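You operate a simulated robot arm through the tools that you are given. There is no shell and no other tool.

You run a simulated robot arm. Do the job below in one go: nothing can be reset, and whatever is moved stays where it is left.

JOB
Turn the hot warming block down to 34 C, mix the waiting jar, then put the sealed bottle in.
Fine: the jar on the stir plate: SLOW till MIXED, then OFF. The block is left on to hold the bottle at 34 C. The bottle goes in only once the display is under 37 C: more heat spoils it. Set down upright: sealed bottle.

The check looks at the end state, three seconds after you hand in, the way a careful person would. Anything else that was tipped, shoved, dropped, spilled or broken makes it a failure.

ROBOT AND FRAMES
A 7-joint arm with a two-finger parallel gripper, fixed in place. Base frame: the origin is on the floor under the middle of its stand, x ahead of it, y to its left, z up. Readings come in mm, rad, newtons and seconds.
With the tool pointing down near the work surface it reaches from about 100 to 660 mm from the base axis. Its first joint turns from -1.152 to 1.152 rad. Payload 1.57 kg.
Tool frame: the origin (TCP) lies between the finger pads and is the grasp point; the fingertips stand 30 mm ahead of it; z points along the fingers, y is the line along which they close. Largest opening 80 mm; finger width 17, thickness 12; the body of the gripper, 40 by 82 mm, starts 80 mm behind the TCP.
Orientation is that of the tool frame in the base frame, as a unit quaternion [x, y, z, w]. With the fingers straight down and closing along the base's y, the tool's x points along the base's -x, its y along +y and its z along -z.

CONTROLS
- The arm moves only by the tool play_rows. Its argument "rows" is a list of rows, each a list of 7 numbers: the shift along the tool's x, y, z in mm, then the turn, a rotation vector about the tool's x, y, z in rad, then the finger opening in mm, from 0 to 80. In form: [[tx, ty, tz, rx, ry, rz, hand], ...]. A call has 1 to 20 rows; each row shifts and turns the commanded pose from where the row before left it, along the tool's axes as they then stand. Each row takes 0.2 s and may step no farther than 50 mm and 0.15 rad from the row before; otherwise, or with a gripper value out of range, the whole call is refused. Where a pose cannot be reached the arm comes as near as it can. A force on the tool above 40 N (or 10 N above the force at the start of the call, whichever is more), or a blocked arm, ends the call early, and 0.2 s more pass. The fingers move at their own pace (about 72 mm/s each) and stop on an object; they squeeze with about 41 N. The grip force told is the motor's: it shows also when the fingers shut on nothing. Time passes only in rows, and 0.2 s behind the last, so rows that do not move let the fingers close. It gives the time, the measured TCP pose, the force on the tool (base axes), the opening and the grip force at its end, in the units of the frame above (readings bear some noise), with the torque about the TCP (base axes, N m) and any sound that the robot's microphone picked up.
- Cameras (640 x 400 px; columns grow to the right, rows downward): "scene" is fixed at [68.4, 445.9, 1425.7]; the picture's right is [-0.61, -0.79, 0.00], its down [-0.43, 0.34, -0.84] and it looks along [0.66, -0.51, -0.55] (base axes); focal length 321 px, centre (320, 200). "wrist" rides on the gripper at [72, -7, -122] in the tool frame; the picture's right is [0.09, 1.00, 0.00], its down [-0.84, 0.08, -0.54] and it looks along [-0.54, 0.05, 0.84] (tool axes); focal length 238 px, centre (320, 200). There is no depth. A picture from a camera that has moved, and an enlarged one, comes with that camera's place and axes in the base frame and with its lens.
- capture(camera): a new picture of that camera. The clock stands still meanwhile.
- close_up(camera, box): a new picture of the part [left, top, right, bottom] of that camera's present view, enlarged. The clock stands still meanwhile.
- hand_in(): hands the job in; it is judged then, once.

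Places have to be worked out from the pictures, the camera data and where the tool is seen. Open the gripper and draw the arm clear of the work before you hand the job in, unless the task says otherwise.

The tools are called after "Call:" as a command line: name --pt "numbers of a row" for each row, then --argument value for the rest, lists and objects as JSON in quotes. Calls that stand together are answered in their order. play_rows: Moves the arm, as the interface text tells. Its arguments: {"type":"object","properties":{"rows":{"type":"array"}},"required":["rows"]} The other tools are called the same way: capture (camera) takes a picture; close_up (camera, box) takes an enlarged picture of a part of a camera's view; hand_in () hands the job in.

At the start:

```text
time_s: 0.0
tool_pos: [372.9, -29.3, 1155.4]
tool_rot: [0.0, 1.0, 0.0, 0.0]
wrist_force: [-0.2, 0.2, -0.9]
ft_torque: [0.03, 0.01, -0.02]
finger_gap: 80.0
finger_force: 0.0
```

scene: 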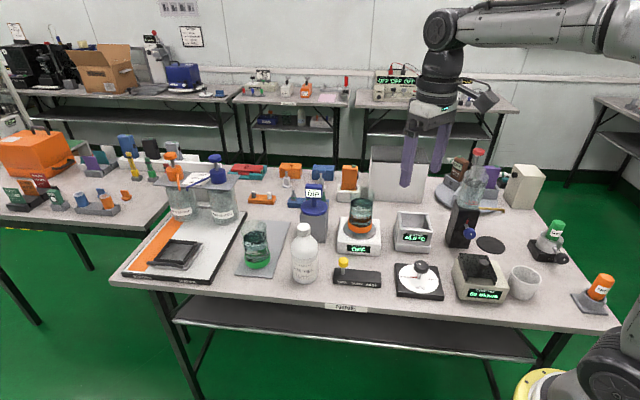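
wrist: 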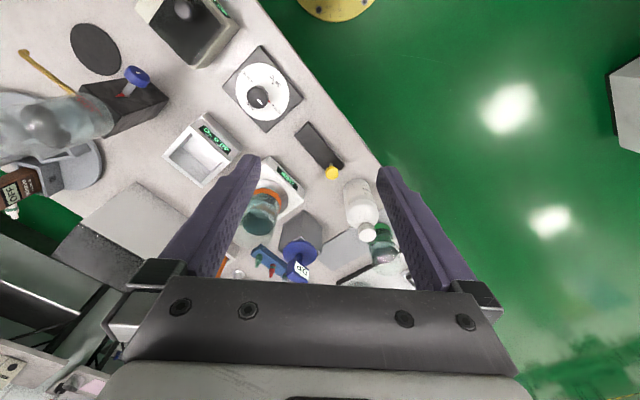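

I start by looking closely at the devices on the table to identify the warming block, stir plate, controls and the sealed bottle.

Call:
close_up --camera "scene" --box '[320, 190, 460, 310]'

Call:
close_up --camera "scene" --box '[440, 150, 620, 320]'

Call:
close_up --camera "scene" --box '[110, 140, 340, 300]'

Call:
close_up --camera "wrist" --box '[60, 0, 400, 290]'

```text
3.33 times, centred on (390, 250) of scene
camera zoom: at [68.4, 445.9, 1425.7], right [-0.61, -0.79, 0.0], down [-0.43, 0.34, -0.84], along [0.66, -0.51, -0.55], focal length 1069 px, centre (87, 33)
```

zoom: 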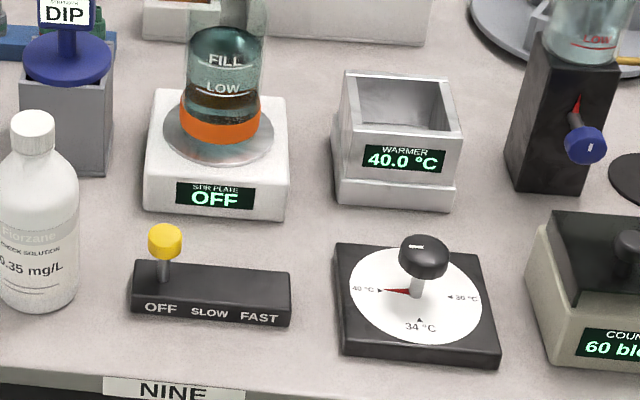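

```text
2.35 times, centred on (530, 235) of scene
camera zoom: at [68.4, 445.9, 1425.7], right [-0.61, -0.79, 0.0], down [-0.43, 0.34, -0.84], along [0.66, -0.51, -0.55], focal length 755 px, centre (-174, 118)
```

zoom: 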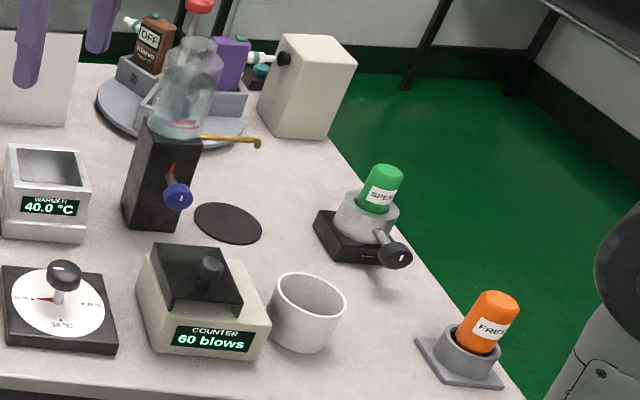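

```text
2.50 times, centred on (225, 220) of scene
camera zoom: at [68.4, 445.9, 1425.7], right [-0.61, -0.79, 0.0], down [-0.43, 0.34, -0.84], along [0.66, -0.51, -0.55], focal length 802 px, centre (558, 150)
```

zoom: 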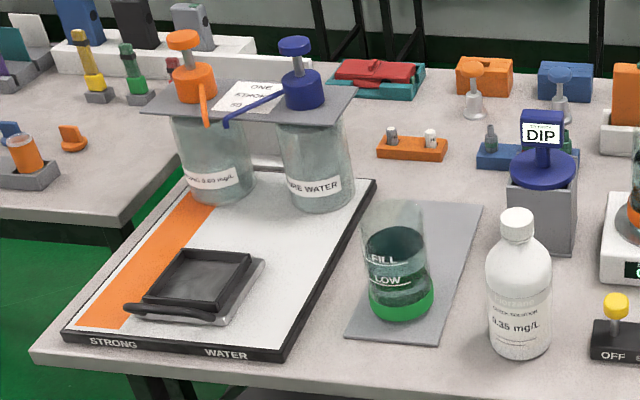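

```text
1.38 times, centred on (230, 145) of wrist
camera zoom: at [301.7, -35.8, 1277.2], right [-0.09, 1.0, 0.0], down [0.84, 0.08, 0.54], along [0.54, 0.05, -0.84], focal length 329 px, centre (444, 276)
```

zoom: 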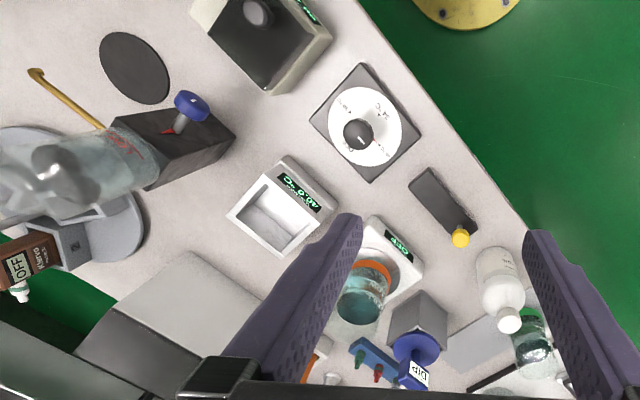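

The dial points to 40 on the left and the warmer reads 40.0 °C. The stir switch is a slider with OFF, SLOW and FAST. I zoom in more on the dial, the white bottle and the other candidates.

Call:
close_up --camera "scene" --box '[390, 255, 450, 302]'

Call:
close_up --camera "scene" --box '[285, 215, 385, 290]'

Call:
close_up --camera "scene" --box '[430, 140, 550, 220]'

Call:
close_up --camera "scene" --box '[240, 150, 370, 230]'

```text
8.51 times, centred on (420, 278) of scene
camera zoom: at [68.4, 445.9, 1425.7], right [-0.61, -0.79, 0.0], down [-0.43, 0.34, -0.84], along [0.66, -0.51, -0.55], focal length 2729 px, centre (-531, -468)
```

zoom: 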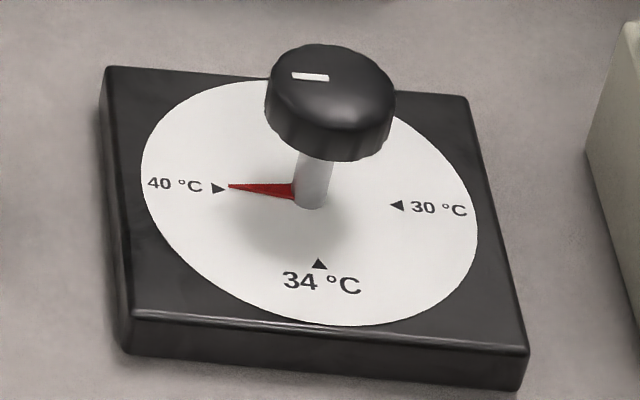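

```text
5.33 times, centred on (335, 252) of scene
camera zoom: at [68.4, 445.9, 1425.7], right [-0.61, -0.79, 0.0], down [-0.43, 0.34, -0.84], along [0.66, -0.51, -0.55], focal length 1710 px, centre (240, -80)
```

zoom: 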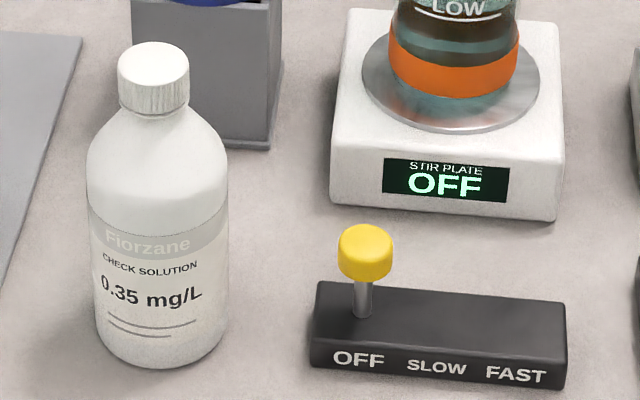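

```text
5.00 times, centred on (490, 180) of scene
camera zoom: at [68.4, 445.9, 1425.7], right [-0.61, -0.79, 0.0], down [-0.43, 0.34, -0.84], along [0.66, -0.51, -0.55], focal length 1604 px, centre (-530, 300)
```

zoom: 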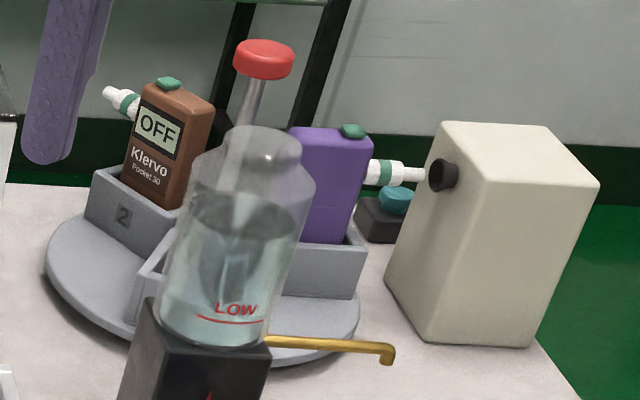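

```text
4.92 times, centred on (305, 190) of scene
camera zoom: at [68.4, 445.9, 1425.7], right [-0.61, -0.79, 0.0], down [-0.43, 0.34, -0.84], along [0.66, -0.51, -0.55], focal length 1579 px, centre (394, 249)
```

zoom: 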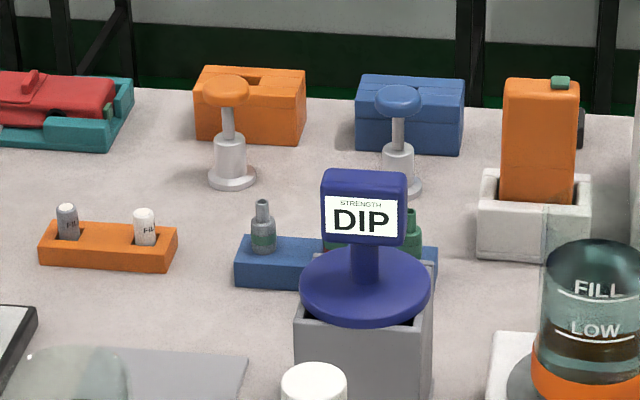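

I take the white "CHECK SOLUTION" bottle at about (605, 82) to be the sealed bottle. The dial knob is near (388, -138) with its top at z≈825, and 34 is a 90° counter-clockwise turn seen from above. I move above the dial at a safe height, pre-turning the tool 45° clockwise, then look again.

Call:
play_rows --pt "-2.5 -18.1 25 0 0 0.1309 80" --pt "-2.5 -18.1 25 0 0 0.1309 80" --pt "-2.5 -18.1 25 0 0 0.1309 80" --pt "0 0 25 0 0 0.1309 80" --pt "0 0 25 0 0 0.1309 80" --pt "0 0 25 0 0 0.1309 80"

```text
time_s: 1.4
tool_pos: [372.3, -84.6, 1006.4]
tool_rot: [0.384, 0.923, 0.0, 0.0]
wrist_force: [-0.5, -0.7, 0.5]
ft_torque: [0.01, -0.03, 0.0]
finger_gap: 79.9
finger_force: 0.0
```

The tool sits at (372, -85, 1006) with its x axis along (-0.71, 0.71). I take wrist and scene pictures to refine positions.

Call:
capture --camera "wrist"

Call:
capture --camera "scene"

```text
taken
camera wrist: at [317.8, -38.1, 1127.7], right [0.64, 0.77, 0.0], down [0.65, -0.54, 0.54], along [0.42, -0.35, -0.84], focal length 238 px, centre (320, 200)
```

wrist: 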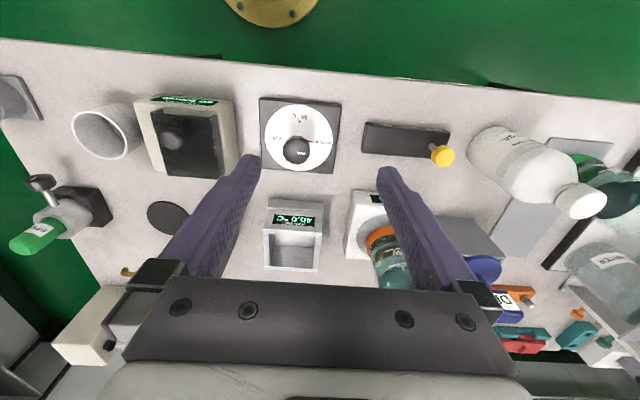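

```text
taken
```

scene: 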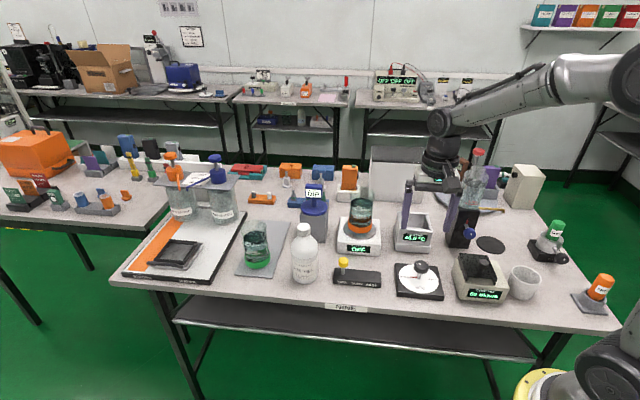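

I zoom in on the wrist view for the dial, the slider and the warmer well.

Call:
close_up --camera "wrist" --box '[250, 85, 350, 180]'

Call:
close_up --camera "wrist" --box '[240, 180, 420, 295]'

Call:
close_up --camera "wrist" --box '[350, 100, 620, 260]'

Call:
close_up --camera "scene" --box '[380, 200, 450, 260]'

```text
4.21 times, centred on (300, 132) of wrist
camera zoom: at [317.8, -38.1, 1127.7], right [0.64, 0.77, 0.0], down [0.65, -0.54, 0.54], along [0.42, -0.35, -0.84], focal length 1004 px, centre (404, 484)
```

zoom: 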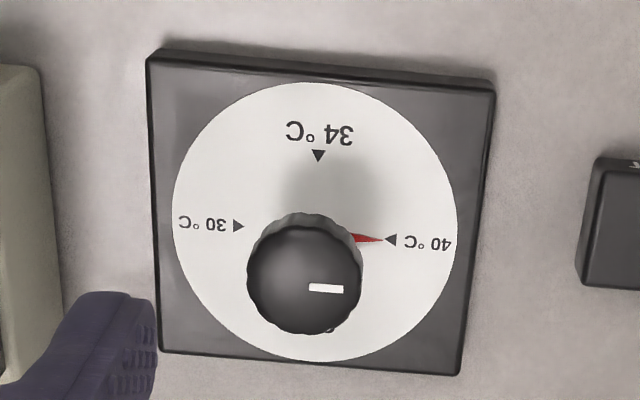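

```text
3.48 times, centred on (330, 238) of wrist
camera zoom: at [317.8, -38.1, 1127.7], right [0.64, 0.77, 0.0], down [0.65, -0.54, 0.54], along [0.42, -0.35, -0.84], focal length 829 px, centre (285, 70)
```

zoom: 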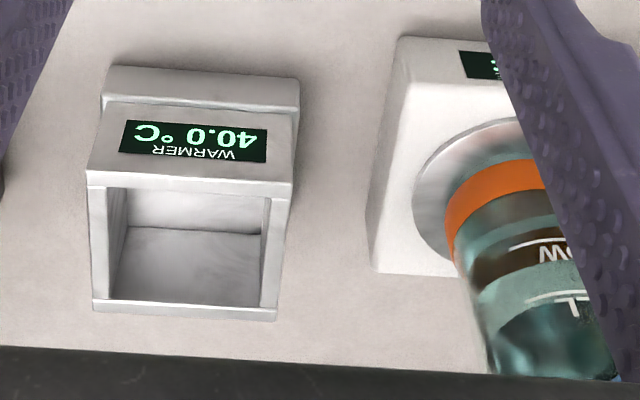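

```text
2.37 times, centred on (485, 180) of wrist
camera zoom: at [317.8, -38.1, 1127.7], right [0.64, 0.77, 0.0], down [0.65, -0.54, 0.54], along [0.42, -0.35, -0.84], focal length 565 px, centre (-71, 247)
```

zoom: 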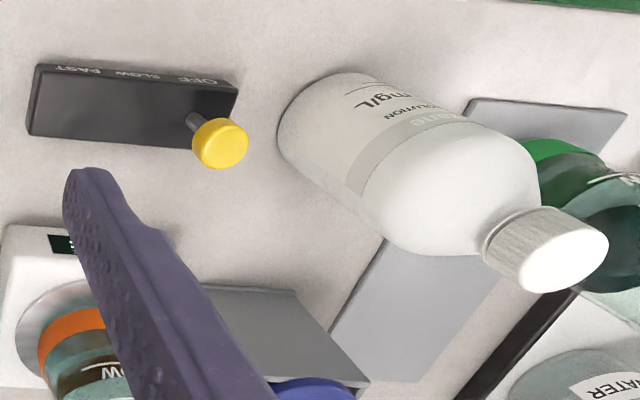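

```text
6.67 times, centred on (415, 230) of scene
camera zoom: at [68.4, 445.9, 1425.7], right [-0.61, -0.79, 0.0], down [-0.43, 0.34, -0.84], along [0.66, -0.51, -0.55], focal length 2138 px, centre (-313, 0)
```

zoom: 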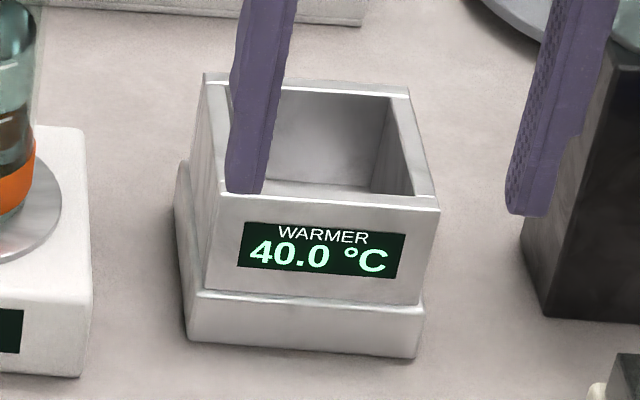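

The knob centre triangulates to about (390, -140.5) with its top near z≈821 and its diameter about 38 mm; the disc is at z≈768. I move over it and stop with the fingertips above the knob.

Call:
play_rows --pt "-26 -13.5 30 0 0 0 80" --pt "-26.1 -13.4 30 0 0 0 80" --pt "0 0 38 0 0 0 80" --pt "0 0 38 0 0 0 80" --pt "0 0 0 0 0 0 80"

Call:
capture --camera "wrist"

Call:
close_up --camera "scene" --box '[375, 210, 475, 310]'

```text
time_s: 2.6
tool_pos: [392.6, -139.0, 871.0]
tool_rot: [0.382, 0.924, 0.0, 0.0]
wrist_force: [-0.1, 0.8, 0.6]
ft_torque: [-0.02, -0.01, 0.0]
finger_gap: 80.0
finger_force: 0.1
```

```text
taken
camera wrist: at [338.1, -92.2, 992.0], right [0.64, 0.77, 0.0], down [0.65, -0.54, 0.54], along [0.42, -0.35, -0.84], focal length 238 px, centre (320, 200)
```

wrist: 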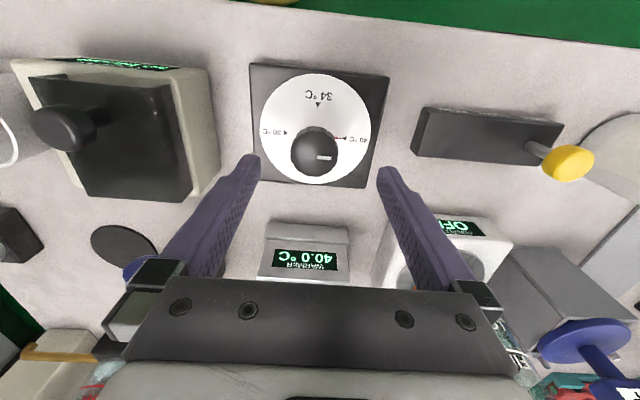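

```text
4.00 times, centred on (425, 260) of scene
camera zoom: at [68.4, 445.9, 1425.7], right [-0.61, -0.79, 0.0], down [-0.43, 0.34, -0.84], along [0.66, -0.51, -0.55], focal length 1283 px, centre (-100, -40)
```

zoom: 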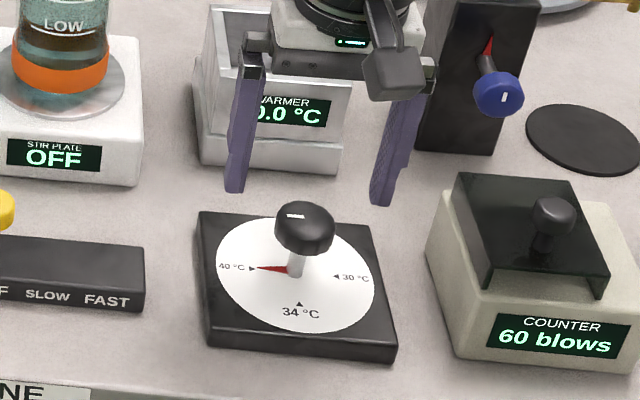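

The knob appears slightly left of the tool axis in the wrist view, so I zoom in to measure the offset before descending.

Call:
close_up --camera "wrist" --box '[240, 60, 400, 190]'

```text
3.08 times, centred on (320, 125) of wrist
camera zoom: at [338.1, -92.2, 992.0], right [0.64, 0.77, 0.0], down [0.65, -0.54, 0.54], along [0.42, -0.35, -0.84], focal length 733 px, centre (320, 431)
```

zoom: 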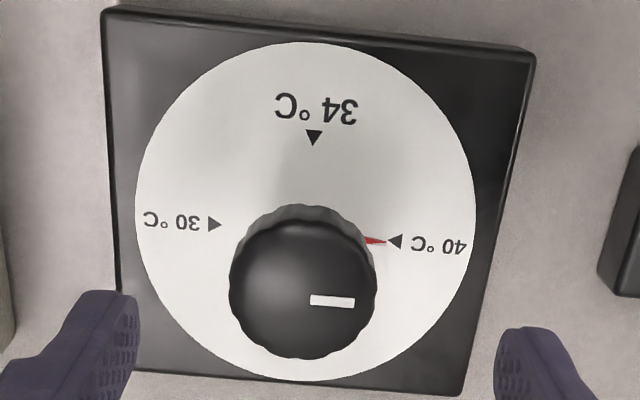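

The knob is about 3.6 mm off along the tool's -y. I correct that and descend to z≈811, so the tips stay about 13 mm above the disc, with the fingers open.

Call:
play_rows --pt "1.4 -3.6 0 0 0 0 80" --pt "0 0 20 0 0 0 80" --pt "0 0 20 0 0 0 80" --pt "0 0 20 0 0 0 80" --pt "0 0 0 0 0 0 80"

Call:
close_up --camera "scene" --box '[375, 220, 475, 310]'

Call:
capture --camera "wrist"

```text
time_s: 3.8
tool_pos: [387.5, -141.1, 808.2]
tool_rot: [0.383, 0.924, 0.0, 0.0]
wrist_force: [-1.0, 0.7, 0.4]
ft_torque: [0.02, -0.04, 0.03]
finger_gap: 79.9
finger_force: 0.1
```

```text
4.44 times, centred on (425, 265) of scene
camera zoom: at [68.4, 445.9, 1425.7], right [-0.61, -0.79, 0.0], down [-0.43, 0.34, -0.84], along [0.66, -0.51, -0.55], focal length 1425 px, centre (-147, -89)
```

zoom: 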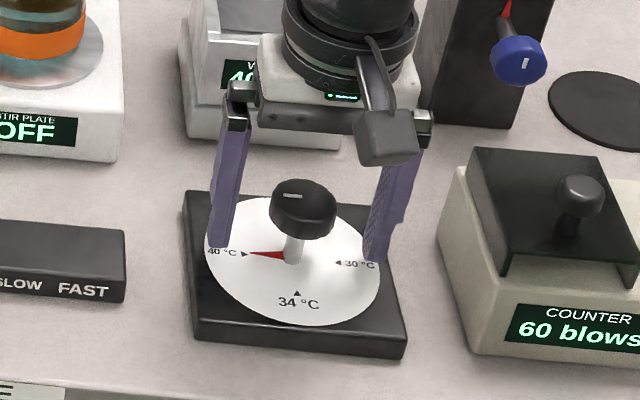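

```text
taken
camera wrist: at [334.1, -94.9, 929.7], right [0.64, 0.77, 0.0], down [0.65, -0.54, 0.54], along [0.42, -0.35, -0.84], focal length 238 px, centre (320, 200)
```

wrist: 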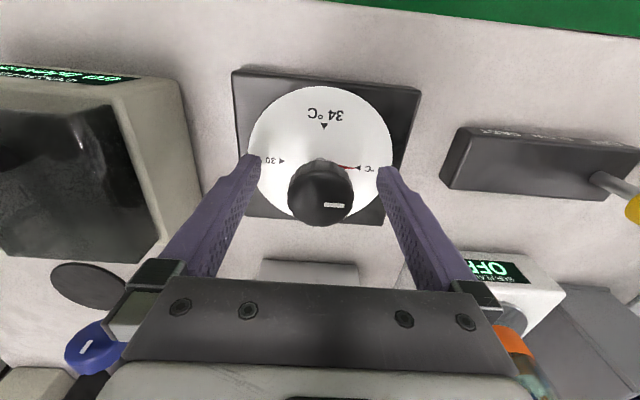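

The knob is centred between the fingers laterally. I zoom in to check fore-aft alignment before closing.

Call:
close_up --camera "wrist" --box '[240, 90, 400, 240]'

```text
2.67 times, centred on (320, 165) of wrist
camera zoom: at [334.1, -94.9, 929.7], right [0.64, 0.77, 0.0], down [0.65, -0.54, 0.54], along [0.42, -0.35, -0.84], focal length 636 px, centre (320, 293)
```

zoom: 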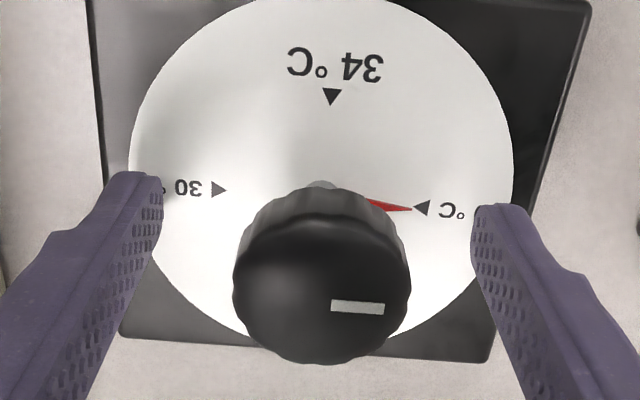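

The knob centre is at about (389, -140.4), within 1.5 mm of the tool axis. I close the fingers on it.

Call:
play_rows --pt "0 0 0 0 0 0 50" --pt "0 0 0 0 0 0 30" --pt "0 0 0 0 0 0 30" --pt "0 0 0 0 0 0 30"

```text
time_s: 4.8
tool_pos: [388.2, -140.9, 808.5]
tool_rot: [0.381, 0.925, 0.0, 0.0]
wrist_force: [3.5, 4.1, -3.5]
ft_torque: [0.02, -0.1, -0.01]
finger_gap: 37.4
finger_force: 43.7
```

The knob is gripped at 37.4 mm. I turn 90° about the tool z axis (counter-clockwise from above) in small steps.

Call:
play_rows --pt "0 0 0 0 0 -0.1309 30" --pt "0 0 0 0 0 -0.1309 30" --pt "0 0 0 0 0 -0.1309 30" --pt "0 0 0 0 0 -0.1309 30" --pt "0 0 0 0 0 -0.1309 30" --pt "0 0 0 0 0 -0.1309 30"

Call:
close_up --camera "scene" --box '[375, 220, 475, 310]'

```text
time_s: 6.1
tool_pos: [388.6, -140.9, 809.5]
tool_rot: [0.045, 0.999, 0.0, 0.002]
wrist_force: [5.9, 2.2, -5.9]
ft_torque: [0.03, 0.12, -0.01]
finger_gap: 37.3
finger_force: 43.4
stopped in row 6: the force on the tool passed its limit at 41 N (the readings are from after the stop); the commanded pose is now the measured one
```

```text
4.44 times, centred on (425, 265) of scene
camera zoom: at [68.6, 445.9, 1425.7], right [-0.61, -0.79, 0.0], down [-0.43, 0.34, -0.84], along [0.66, -0.51, -0.55], focal length 1425 px, centre (-147, -89)
```

zoom: 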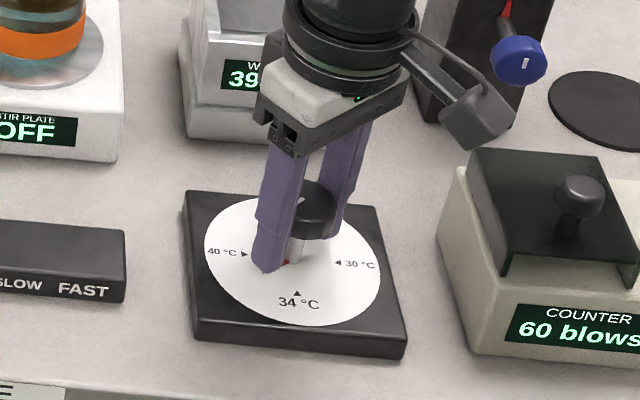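

The turn went about 40° before a force spike stopped it; the display now starts with 39 and forces are low again. I continue slowly for the remaining 50°.

Call:
play_rows --pt "0 0 0 0 0 -0.06 30" --pt "0 0 0 0 0 -0.06 30" --pt "0 0 0 0 0 -0.06 30" --pt "0 0 0 0 0 -0.06 30" --pt "0 0 0 0 0 -0.06 30" --pt "0 0 0 0 0 -0.06 30" --pt "0 0 0 0 0 -0.06 30"

```text
time_s: 7.7
tool_pos: [389.2, -142.2, 808.5]
tool_rot: [-0.165, 0.986, -0.001, 0.003]
wrist_force: [8.3, -3.1, -5.5]
ft_torque: [-0.17, 0.96, 0.03]
finger_gap: 37.4
finger_force: 43.7
```

The tool is now at about 64° of turn, but a torque of about 1 N·m has built up. I check pictures before continuing.

Call:
close_up --camera "scene" --box '[375, 200, 475, 310]'

Call:
capture --camera "wrist"

Call:
capture --camera "scene"

```text
3.64 times, centred on (425, 255) of scene
camera zoom: at [68.7, 445.8, 1425.7], right [-0.61, -0.79, 0.0], down [-0.43, 0.34, -0.84], along [0.66, -0.51, -0.55], focal length 1166 px, centre (-62, 0)
```

zoom: 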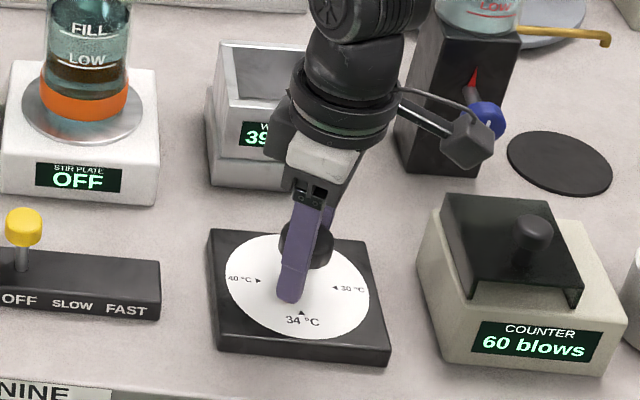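

```text
taken
camera wrist: at [323.2, -170.7, 929.6], right [-0.41, 0.91, 0.0], down [0.76, 0.35, 0.55], along [0.5, 0.22, -0.84], focal length 238 px, centre (320, 200)
```

wrist: 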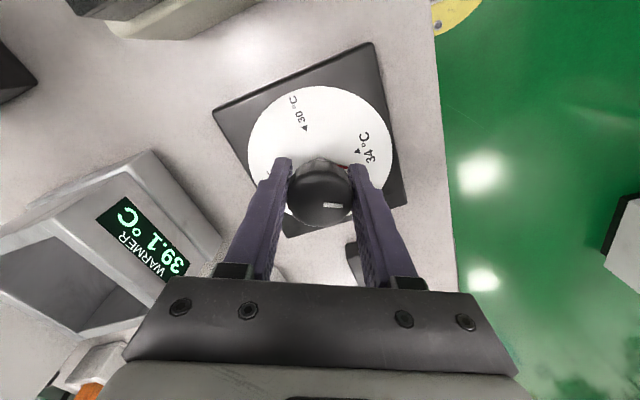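

```text
taken
```

scene: 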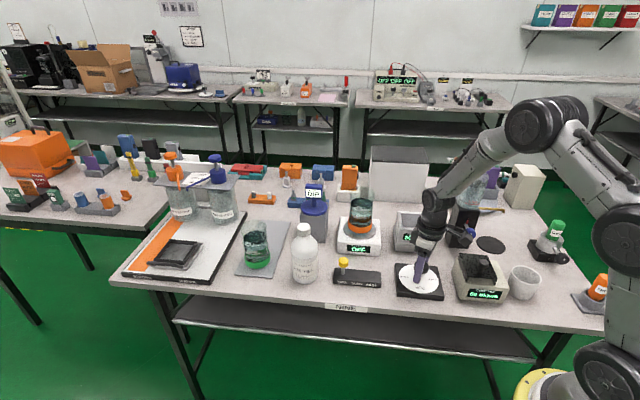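

The dial follows the grip and the warmer is already at 39.1 °C. I go on with the remaining 26° in small steps.

Call:
play_rows --pt "0 0 0 0 0 -0.057 30" --pt "0 0 0 0 0 -0.057 30" --pt "0 0 0 0 0 -0.057 30" --pt "0 0 0 0 0 -0.057 30" --pt "0 0 0 0 0 -0.057 30" --pt "0 0 0 0 0 -0.057 30" --pt "0 0 0 0 0 -0.057 30" --pt "0 0 0 0 0 -0.057 30" --pt "0 0 0 0 0 0 30"

Call:
capture --camera "wrist"

Call:
close_up --camera "scene" --box '[385, 240, 455, 310]'

```text
time_s: 9.7
tool_pos: [388.7, -140.7, 808.6]
tool_rot: [-0.385, 0.923, -0.001, 0.001]
wrist_force: [7.0, -18.6, -14.2]
ft_torque: [-0.06, -0.11, -0.01]
finger_gap: 37.3
finger_force: 43.7
```

```text
taken
camera wrist: at [343.3, -196.8, 929.9], right [-0.77, 0.64, 0.0], down [0.53, 0.65, 0.54], along [0.35, 0.42, -0.84], focal length 238 px, centre (320, 200)
```

wrist: 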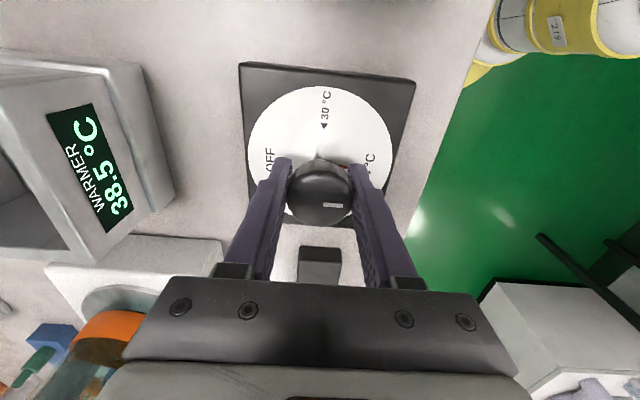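

```text
5.71 times, centred on (420, 275) of scene
camera zoom: at [68.8, 445.5, 1425.8], right [-0.61, -0.79, 0.0], down [-0.43, 0.34, -0.84], along [0.66, -0.51, -0.55], focal length 1833 px, centre (-251, -229)
```

zoom: 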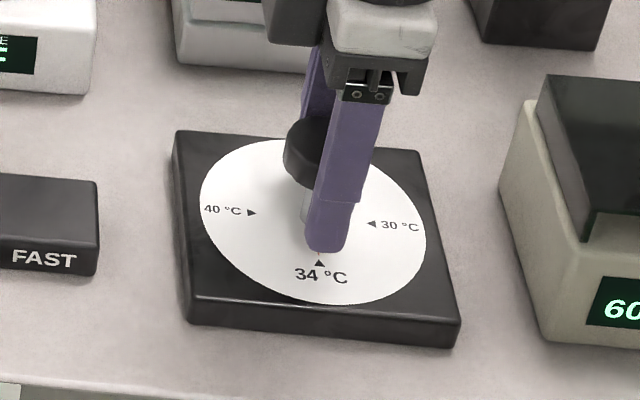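

The tool has turned 90.2° in total and the pointer is now by the 34 mark. I open the fingers and rise clear of the knob.

Call:
play_rows --pt "0 0 0 0 0 0 60" --pt "0 0 0 0 0 0 75" --pt "0 0 0 0 0 0 75" --pt "0 0 -25 0 0 0 75" --pt "0 0 -35 0 0 0 75" --pt "0 0 -35 0 0 0 75" --pt "0 0 0 0 0 0 75"

Call:
close_up --camera "scene" --box '[385, 240, 455, 310]'

Call:
capture --camera "wrist"

```text
time_s: 11.3
tool_pos: [390.2, -143.8, 903.8]
tool_rot: [-0.384, 0.923, 0.0, 0.001]
wrist_force: [-0.7, -0.4, 0.1]
ft_torque: [-0.04, -0.03, 0.01]
finger_gap: 75.2
finger_force: 0.0
```

```text
5.71 times, centred on (420, 275) of scene
camera zoom: at [68.4, 445.9, 1425.7], right [-0.61, -0.79, 0.0], down [-0.43, 0.34, -0.84], along [0.66, -0.51, -0.55], focal length 1833 px, centre (-251, -229)
```

zoom: 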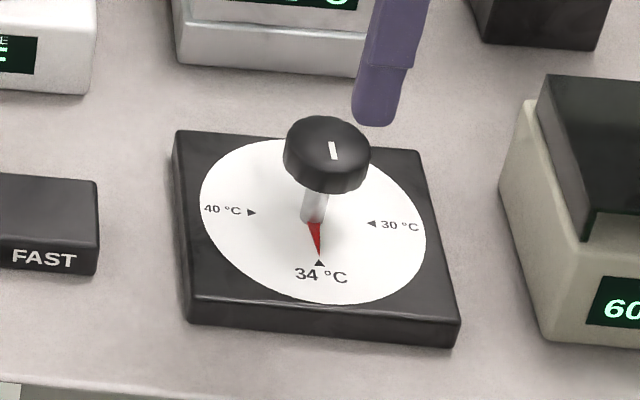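

```text
taken
camera wrist: at [343.7, -199.5, 1025.5], right [-0.77, 0.64, 0.0], down [0.53, 0.65, 0.54], along [0.35, 0.42, -0.84], focal length 238 px, centre (320, 200)
```

wrist: 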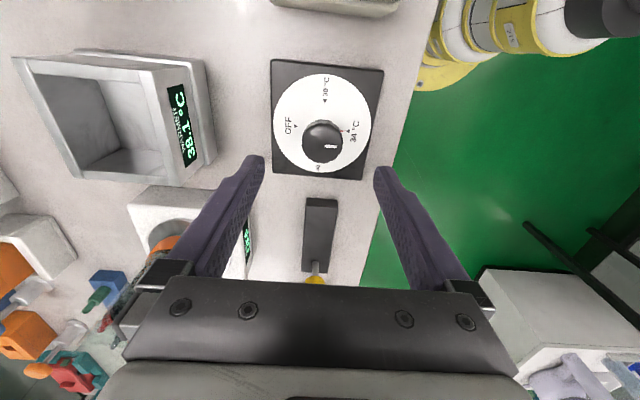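

The pointer is right on 34 °C and the warmer is falling (38.1 °C). Next is the yellow slider knob at about (527, 11, 819): I move above it, keeping this orientation so the fingers close across the slide direction.

Call:
play_rows --pt "-41.2 2.4 0 0 0 0 60" --pt "-41.2 2.4 0 0 0 0 60" --pt "-41.2 2.4 0 0 0 0 60" --pt "-41.2 2.4 0 0 0 0 60" --pt "-41.2 2.4 0 0 0 0 60" --pt "0 0 20 0 0 0 60" --pt "0 0 0 0 0 0 60"

Call:
capture --camera "wrist"

Call:
close_up --camera "scene" --box '[285, 200, 405, 300]'

```text
time_s: 12.9
tool_pos: [525.0, 14.8, 885.5]
tool_rot: [-0.383, 0.924, -0.001, 0.001]
wrist_force: [-0.3, 0.0, 1.1]
ft_torque: [0.0, -0.02, -0.01]
finger_gap: 59.8
finger_force: 0.1
```

```text
taken
camera wrist: at [479.5, -40.9, 1006.2], right [-0.77, 0.64, 0.0], down [0.53, 0.65, 0.54], along [0.35, 0.42, -0.84], focal length 238 px, centre (320, 200)
```

wrist: 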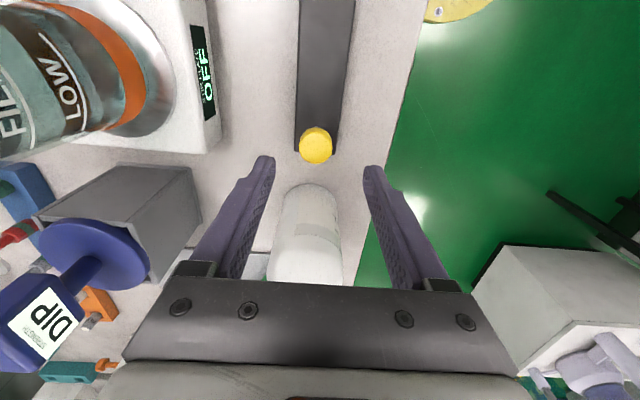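

```text
4.00 times, centred on (345, 250) of scene
camera zoom: at [68.4, 445.9, 1425.7], right [-0.61, -0.79, 0.0], down [-0.43, 0.34, -0.84], along [0.66, -0.51, -0.55], focal length 1283 px, centre (220, 0)
```

zoom: 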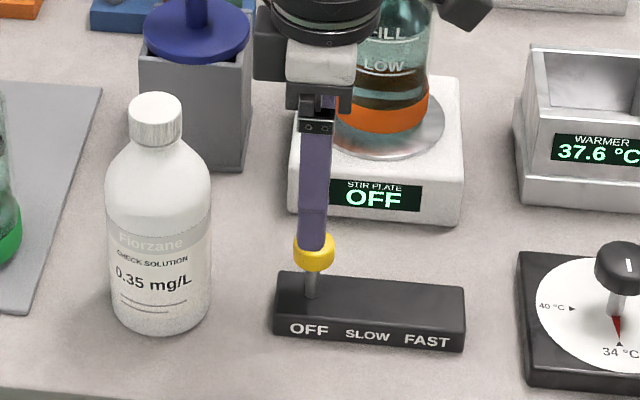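

The yellow knob is close under the tool axis. I zoom in to find its centre more precisely.

Call:
close_up --camera "wrist" --box '[260, 90, 380, 190]'

Call:
close_up --camera "scene" --box '[325, 245, 385, 290]'

```text
4.00 times, centred on (320, 140) of wrist
camera zoom: at [479.5, -40.9, 1006.2], right [-0.77, 0.64, 0.0], down [0.53, 0.65, 0.54], along [0.35, 0.42, -0.84], focal length 953 px, centre (320, 440)
```

zoom: 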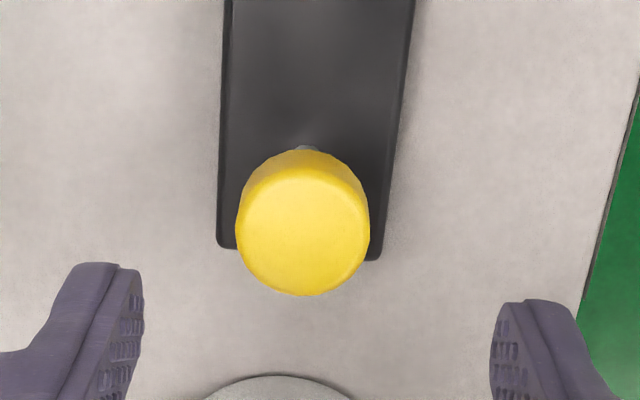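

```text
8.89 times, centred on (355, 268) of scene
camera zoom: at [68.4, 445.9, 1425.7], right [-0.61, -0.79, 0.0], down [-0.43, 0.34, -0.84], along [0.66, -0.51, -0.55], focal length 2851 px, centre (9, -400)
```

zoom: 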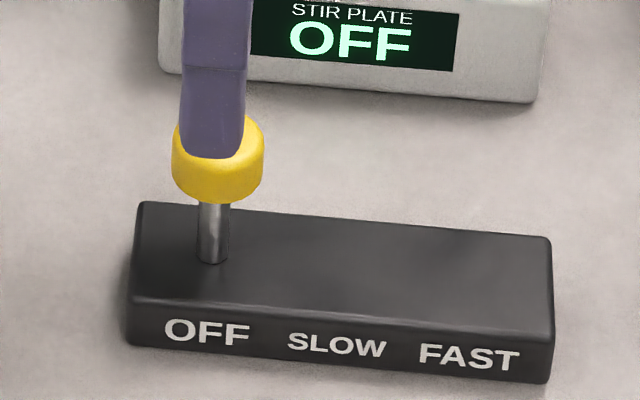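

The knob's top centre is at about (527, 10.5), it is about 27 mm wide, and the label pitch works out to 40 mm along (-0.71, -0.71), the tool's +x. I align and descend to z≈809, then close on the knob.

Call:
play_rows --pt "1.4 -4.9 0 0 0 0 60" --pt "0 0 26 0 0 0 60" --pt "0 0 26 0 0 0 60" --pt "0 0 24.5 0 0 0 60" --pt "0 0 0 0 0 0 60"

Call:
capture --camera "wrist"

Call:
close_up --camera "scene" --box '[315, 225, 405, 290]'

```text
time_s: 14.1
tool_pos: [529.6, 8.2, 807.8]
tool_rot: [-0.383, 0.924, -0.001, 0.002]
wrist_force: [0.1, -0.4, 0.7]
ft_torque: [0.0, 0.0, -0.03]
finger_gap: 60.0
finger_force: 0.2
```

```text
taken
camera wrist: at [484.6, -46.8, 928.4], right [-0.77, 0.64, 0.0], down [0.53, 0.65, 0.54], along [0.35, 0.42, -0.84], focal length 238 px, centre (320, 200)
```

wrist: 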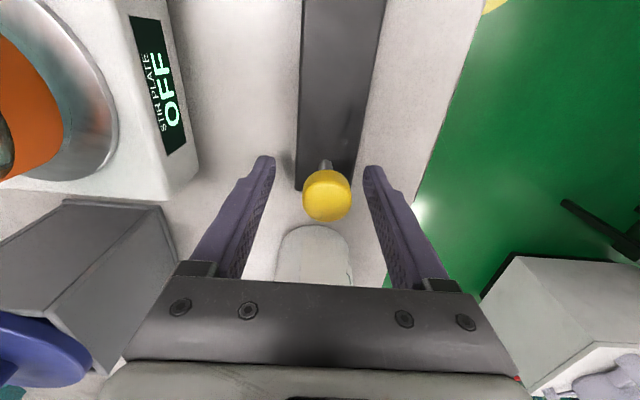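

```text
6.15 times, centred on (360, 258) of scene
camera zoom: at [68.4, 445.9, 1425.7], right [-0.61, -0.79, 0.0], down [-0.43, 0.34, -0.84], along [0.66, -0.51, -0.55], focal length 1974 px, centre (74, -154)
```

zoom: 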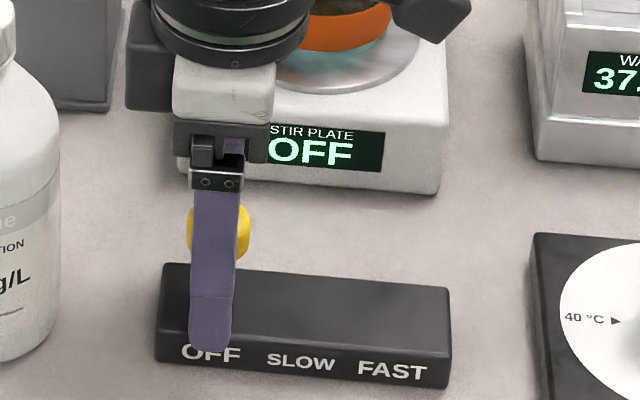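

The knob sits about 3 mm toward the tool's +y. I shift by that and close on it.

Call:
play_rows --pt "0.8 3.0 0 0 0 0 60" --pt "0 0 0 0 0 0 40" --pt "0 0 0 0 0 0 20" --pt "0 0 0 0 0 0 20" --pt "0 0 0 0 0 0 20"

Call:
close_up --camera "scene" --box '[315, 205, 445, 290]'

```text
time_s: 15.3
tool_pos: [527.2, 9.5, 807.2]
tool_rot: [-0.383, 0.924, -0.001, 0.001]
wrist_force: [-2.9, 3.2, 1.2]
ft_torque: [-0.01, 0.02, 0.0]
finger_gap: 26.3
finger_force: 37.1
```

```text
4.71 times, centred on (380, 248) of scene
camera zoom: at [68.3, 446.0, 1425.7], right [-0.61, -0.79, 0.0], down [-0.43, 0.34, -0.84], along [0.66, -0.51, -0.55], focal length 1509 px, centre (38, -24)
```

zoom: 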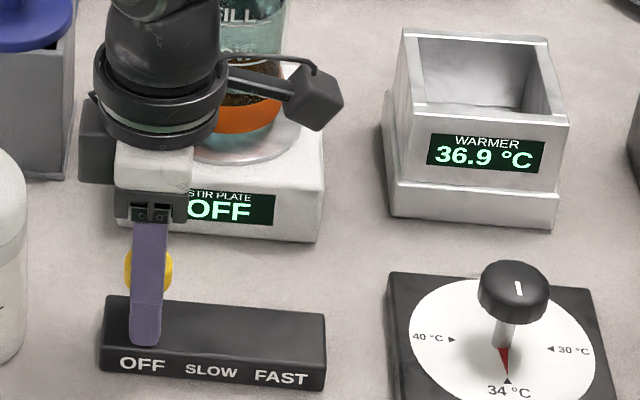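

The knob is gripped at 26.3 mm and the warmer reads 36.9 °C. I slide it 40 mm along the tool's +x to SLOW.

Call:
play_rows --pt "8 0 0 0 0 0 20" --pt "8 0 0 0 0 0 20" --pt "8 0 0 0 0 0 20" --pt "8 0 0 0 0 0 20" --pt "8 0 0 0 0 0 20" --pt "0 0 0 0 0 0 20"

Call:
close_up --camera "scene" --box '[315, 205, 445, 290]'

Call:
capture --camera "wrist"

```text
time_s: 16.7
tool_pos: [497.5, -18.7, 808.3]
tool_rot: [-0.384, 0.923, -0.002, 0.002]
wrist_force: [1.4, -1.3, 7.8]
ft_torque: [0.25, -0.18, -0.01]
finger_gap: 26.4
finger_force: 37.2
```

```text
4.71 times, centred on (380, 248) of scene
camera zoom: at [68.4, 445.9, 1425.7], right [-0.61, -0.79, 0.0], down [-0.43, 0.34, -0.84], along [0.66, -0.51, -0.55], focal length 1509 px, centre (38, -24)
```

zoom: 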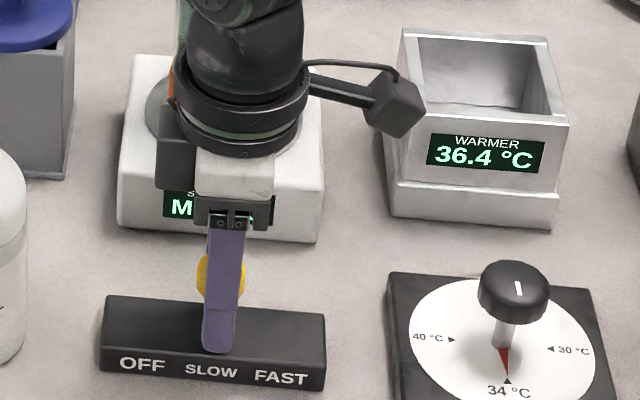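

```text
taken
camera wrist: at [451.6, -74.1, 928.7], right [-0.77, 0.64, 0.0], down [0.53, 0.65, 0.55], along [0.35, 0.42, -0.84], focal length 238 px, centre (320, 200)
```

wrist: 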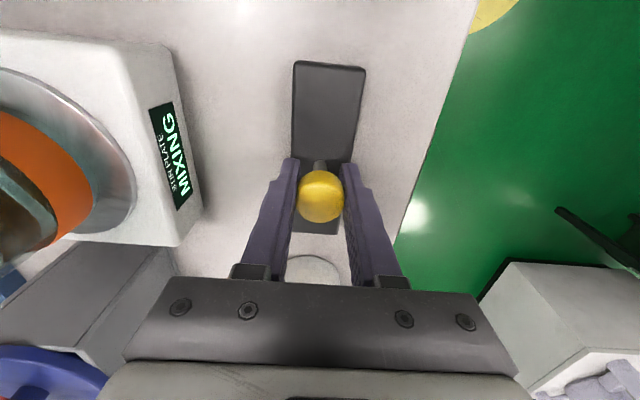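

The plate shows MIXING with the slider at SLOW. I hold the knob and wait in short steps, watching the display.

Call:
play_rows --pt "0 0 0 0 0 0 20" --pt "0 0 0 0 0 0 20" --pt "0 0 0 0 0 0 20" --pt "0 0 0 0 0 0 20" --pt "0 0 0 0 0 0 20" --pt "0 0 0 0 0 0 20" --pt "0 0 0 0 0 0 20" --pt "0 0 0 0 0 0 20"

Call:
close_up --camera "wrist" --box '[100, 80, 260, 230]'

```text
time_s: 18.5
tool_pos: [496.6, -18.2, 806.8]
tool_rot: [-0.384, 0.923, -0.002, 0.003]
wrist_force: [4.5, -4.3, 15.4]
ft_torque: [0.04, 0.0, -0.01]
finger_gap: 26.6
finger_force: 36.9
```

```text
2.67 times, centred on (180, 155) of wrist
camera zoom: at [451.7, -74.0, 928.6], right [-0.77, 0.64, 0.0], down [0.53, 0.65, 0.54], along [0.35, 0.42, -0.84], focal length 636 px, centre (693, 320)
```

zoom: 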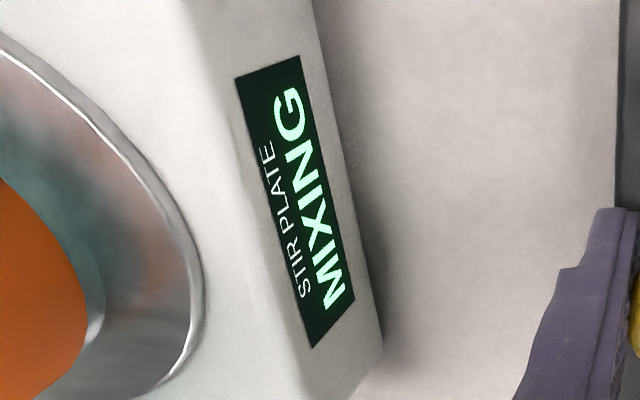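

It is still MIXING. I wait another 2 s and check again.

Call:
play_rows --pt "0 0 0 0 0 0 20" --pt "0 0 0 0 0 0 20" --pt "0 0 0 0 0 0 20" --pt "0 0 0 0 0 0 20" --pt "0 0 0 0 0 0 20" --pt "0 0 0 0 0 0 20" --pt "0 0 0 0 0 0 20" --pt "0 0 0 0 0 0 20" --pt "0 0 0 0 0 0 20"

Call:
close_up --camera "wrist" --box '[100, 80, 260, 230]'

```text
time_s: 20.5
tool_pos: [497.2, -19.0, 807.8]
tool_rot: [-0.384, 0.923, -0.001, 0.002]
wrist_force: [7.3, -7.4, 15.1]
ft_torque: [0.02, -0.02, 0.02]
finger_gap: 26.4
finger_force: 37.6
```

```text
2.67 times, centred on (180, 155) of wrist
camera zoom: at [451.7, -74.0, 928.4], right [-0.77, 0.64, 0.0], down [0.53, 0.65, 0.54], along [0.35, 0.42, -0.84], focal length 636 px, centre (693, 320)
```

zoom: 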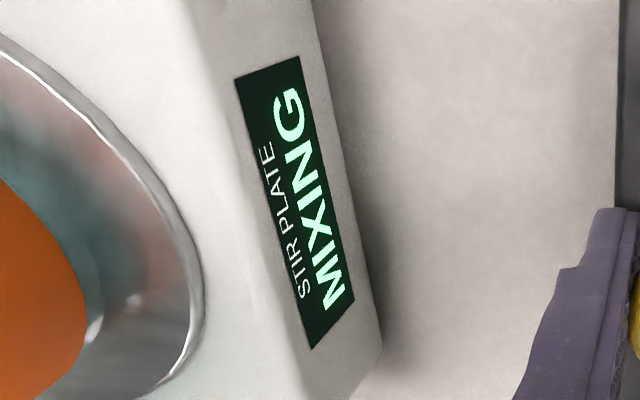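

It is still MIXING at 20.5 s. I keep waiting in 2 s steps.

Call:
play_rows --pt "0 0 0 0 0 0 20" --pt "0 0 0 0 0 0 20" --pt "0 0 0 0 0 0 20" --pt "0 0 0 0 0 0 20" --pt "0 0 0 0 0 0 20" --pt "0 0 0 0 0 0 20" --pt "0 0 0 0 0 0 20" --pt "0 0 0 0 0 0 20" --pt "0 0 0 0 0 0 20"

Call:
capture --camera "wrist"

Call:
close_up --camera "scene" --box '[315, 205, 445, 290]'

```text
time_s: 22.5
tool_pos: [498.3, -18.1, 806.9]
tool_rot: [-0.384, 0.923, -0.001, 0.003]
wrist_force: [9.3, -8.7, 12.3]
ft_torque: [0.04, -0.01, -0.03]
finger_gap: 26.4
finger_force: 37.6
```

```text
taken
camera wrist: at [451.7, -74.0, 928.3], right [-0.77, 0.64, 0.0], down [0.53, 0.65, 0.54], along [0.35, 0.42, -0.84], focal length 238 px, centre (320, 200)
```

wrist: 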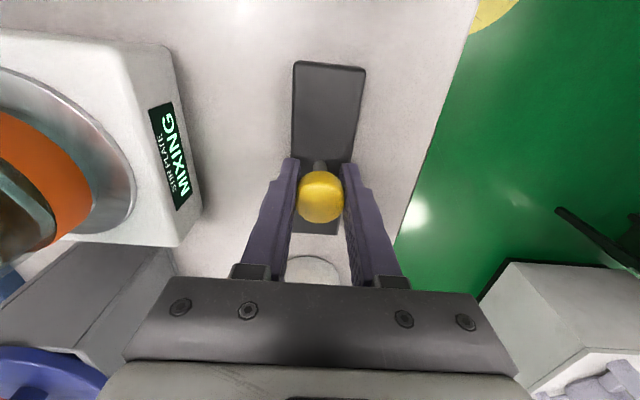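

```text
4.71 times, centred on (380, 248) of scene
camera zoom: at [68.4, 445.7, 1425.7], right [-0.61, -0.79, 0.0], down [-0.43, 0.34, -0.84], along [0.66, -0.51, -0.55], focal length 1509 px, centre (38, -24)
```

zoom: 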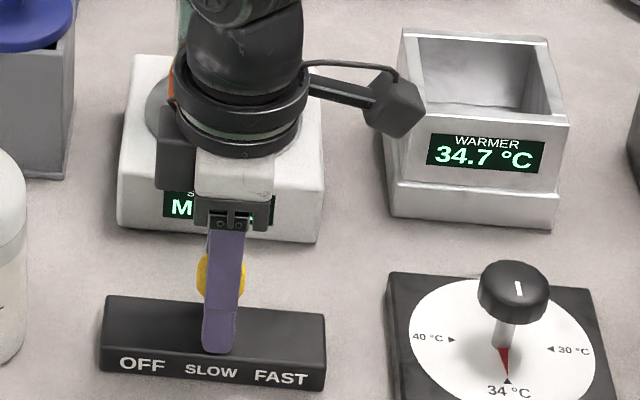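

The warmer is at 34.7 °C and the plate still shows MIXING. I wait on.

Call:
play_rows --pt "0 0 0 0 0 0 20" --pt "0 0 0 0 0 0 20" --pt "0 0 0 0 0 0 20" --pt "0 0 0 0 0 0 20" --pt "0 0 0 0 0 0 20" --pt "0 0 0 0 0 0 20" --pt "0 0 0 0 0 0 20" --pt "0 0 0 0 0 0 20" --pt "0 0 0 0 0 0 20"

Call:
close_up --camera "wrist" --box '[100, 80, 260, 230]'

```text
time_s: 24.5
tool_pos: [497.0, -18.5, 806.8]
tool_rot: [-0.384, 0.923, -0.001, 0.002]
wrist_force: [10.6, -10.7, 10.3]
ft_torque: [0.02, 0.03, -0.02]
finger_gap: 26.3
finger_force: 36.8
```

```text
2.67 times, centred on (180, 155) of wrist
camera zoom: at [451.7, -74.1, 928.2], right [-0.77, 0.64, 0.0], down [0.53, 0.65, 0.54], along [0.35, 0.42, -0.84], focal length 636 px, centre (693, 320)
```

zoom: 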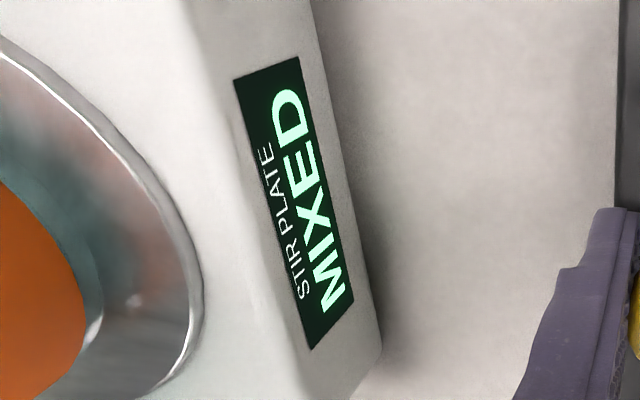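

The plate shows MIXED. I slide the knob back 41 mm to OFF now.

Call:
play_rows --pt "-10 0 0 0 0 0 20" --pt "-10 0 0 0 0 0 20" --pt "-10 0 0 0 0 0 20" --pt "-10.5 0 0 0 0 0 20" --pt "0 0 0 0 0 0 20"

Call:
close_up --camera "wrist" --box '[100, 20, 260, 200]'

Call:
close_up --camera "scene" --box '[315, 205, 445, 290]'

```text
time_s: 25.7
tool_pos: [525.5, 8.1, 807.6]
tool_rot: [-0.383, 0.924, 0.0, 0.002]
wrist_force: [10.6, -9.7, 9.7]
ft_torque: [-0.26, 0.28, 0.0]
finger_gap: 26.7
finger_force: 37.3
```

```text
2.22 times, centred on (180, 110) of wrist
camera zoom: at [480.2, -45.6, 928.2], right [-0.77, 0.64, 0.0], down [0.53, 0.65, 0.54], along [0.35, 0.42, -0.84], focal length 530 px, centre (631, 400)
```

zoom: 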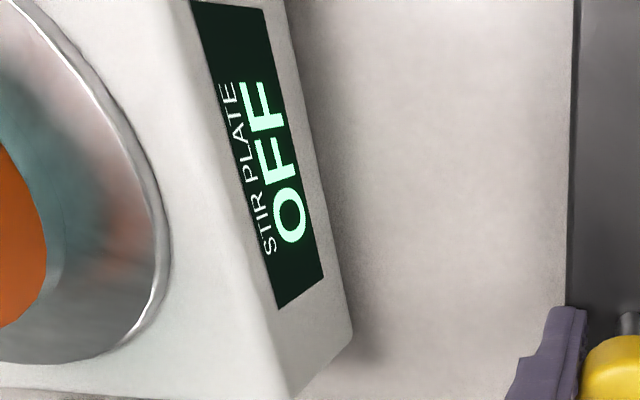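

```text
4.71 times, centred on (380, 248) of scene
camera zoom: at [68.5, 445.7, 1425.8], right [-0.61, -0.79, 0.0], down [-0.43, 0.34, -0.84], along [0.66, -0.51, -0.55], focal length 1509 px, centre (38, -24)
```

zoom: 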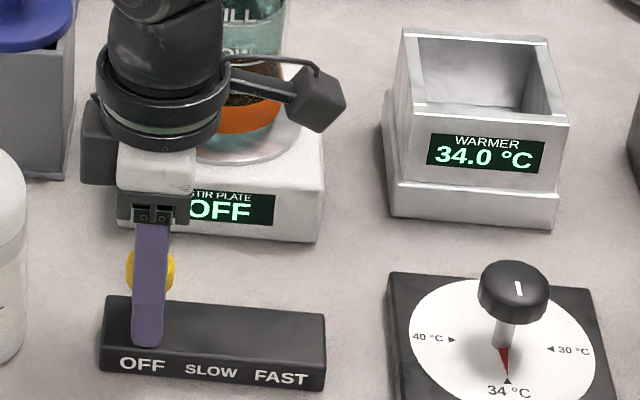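

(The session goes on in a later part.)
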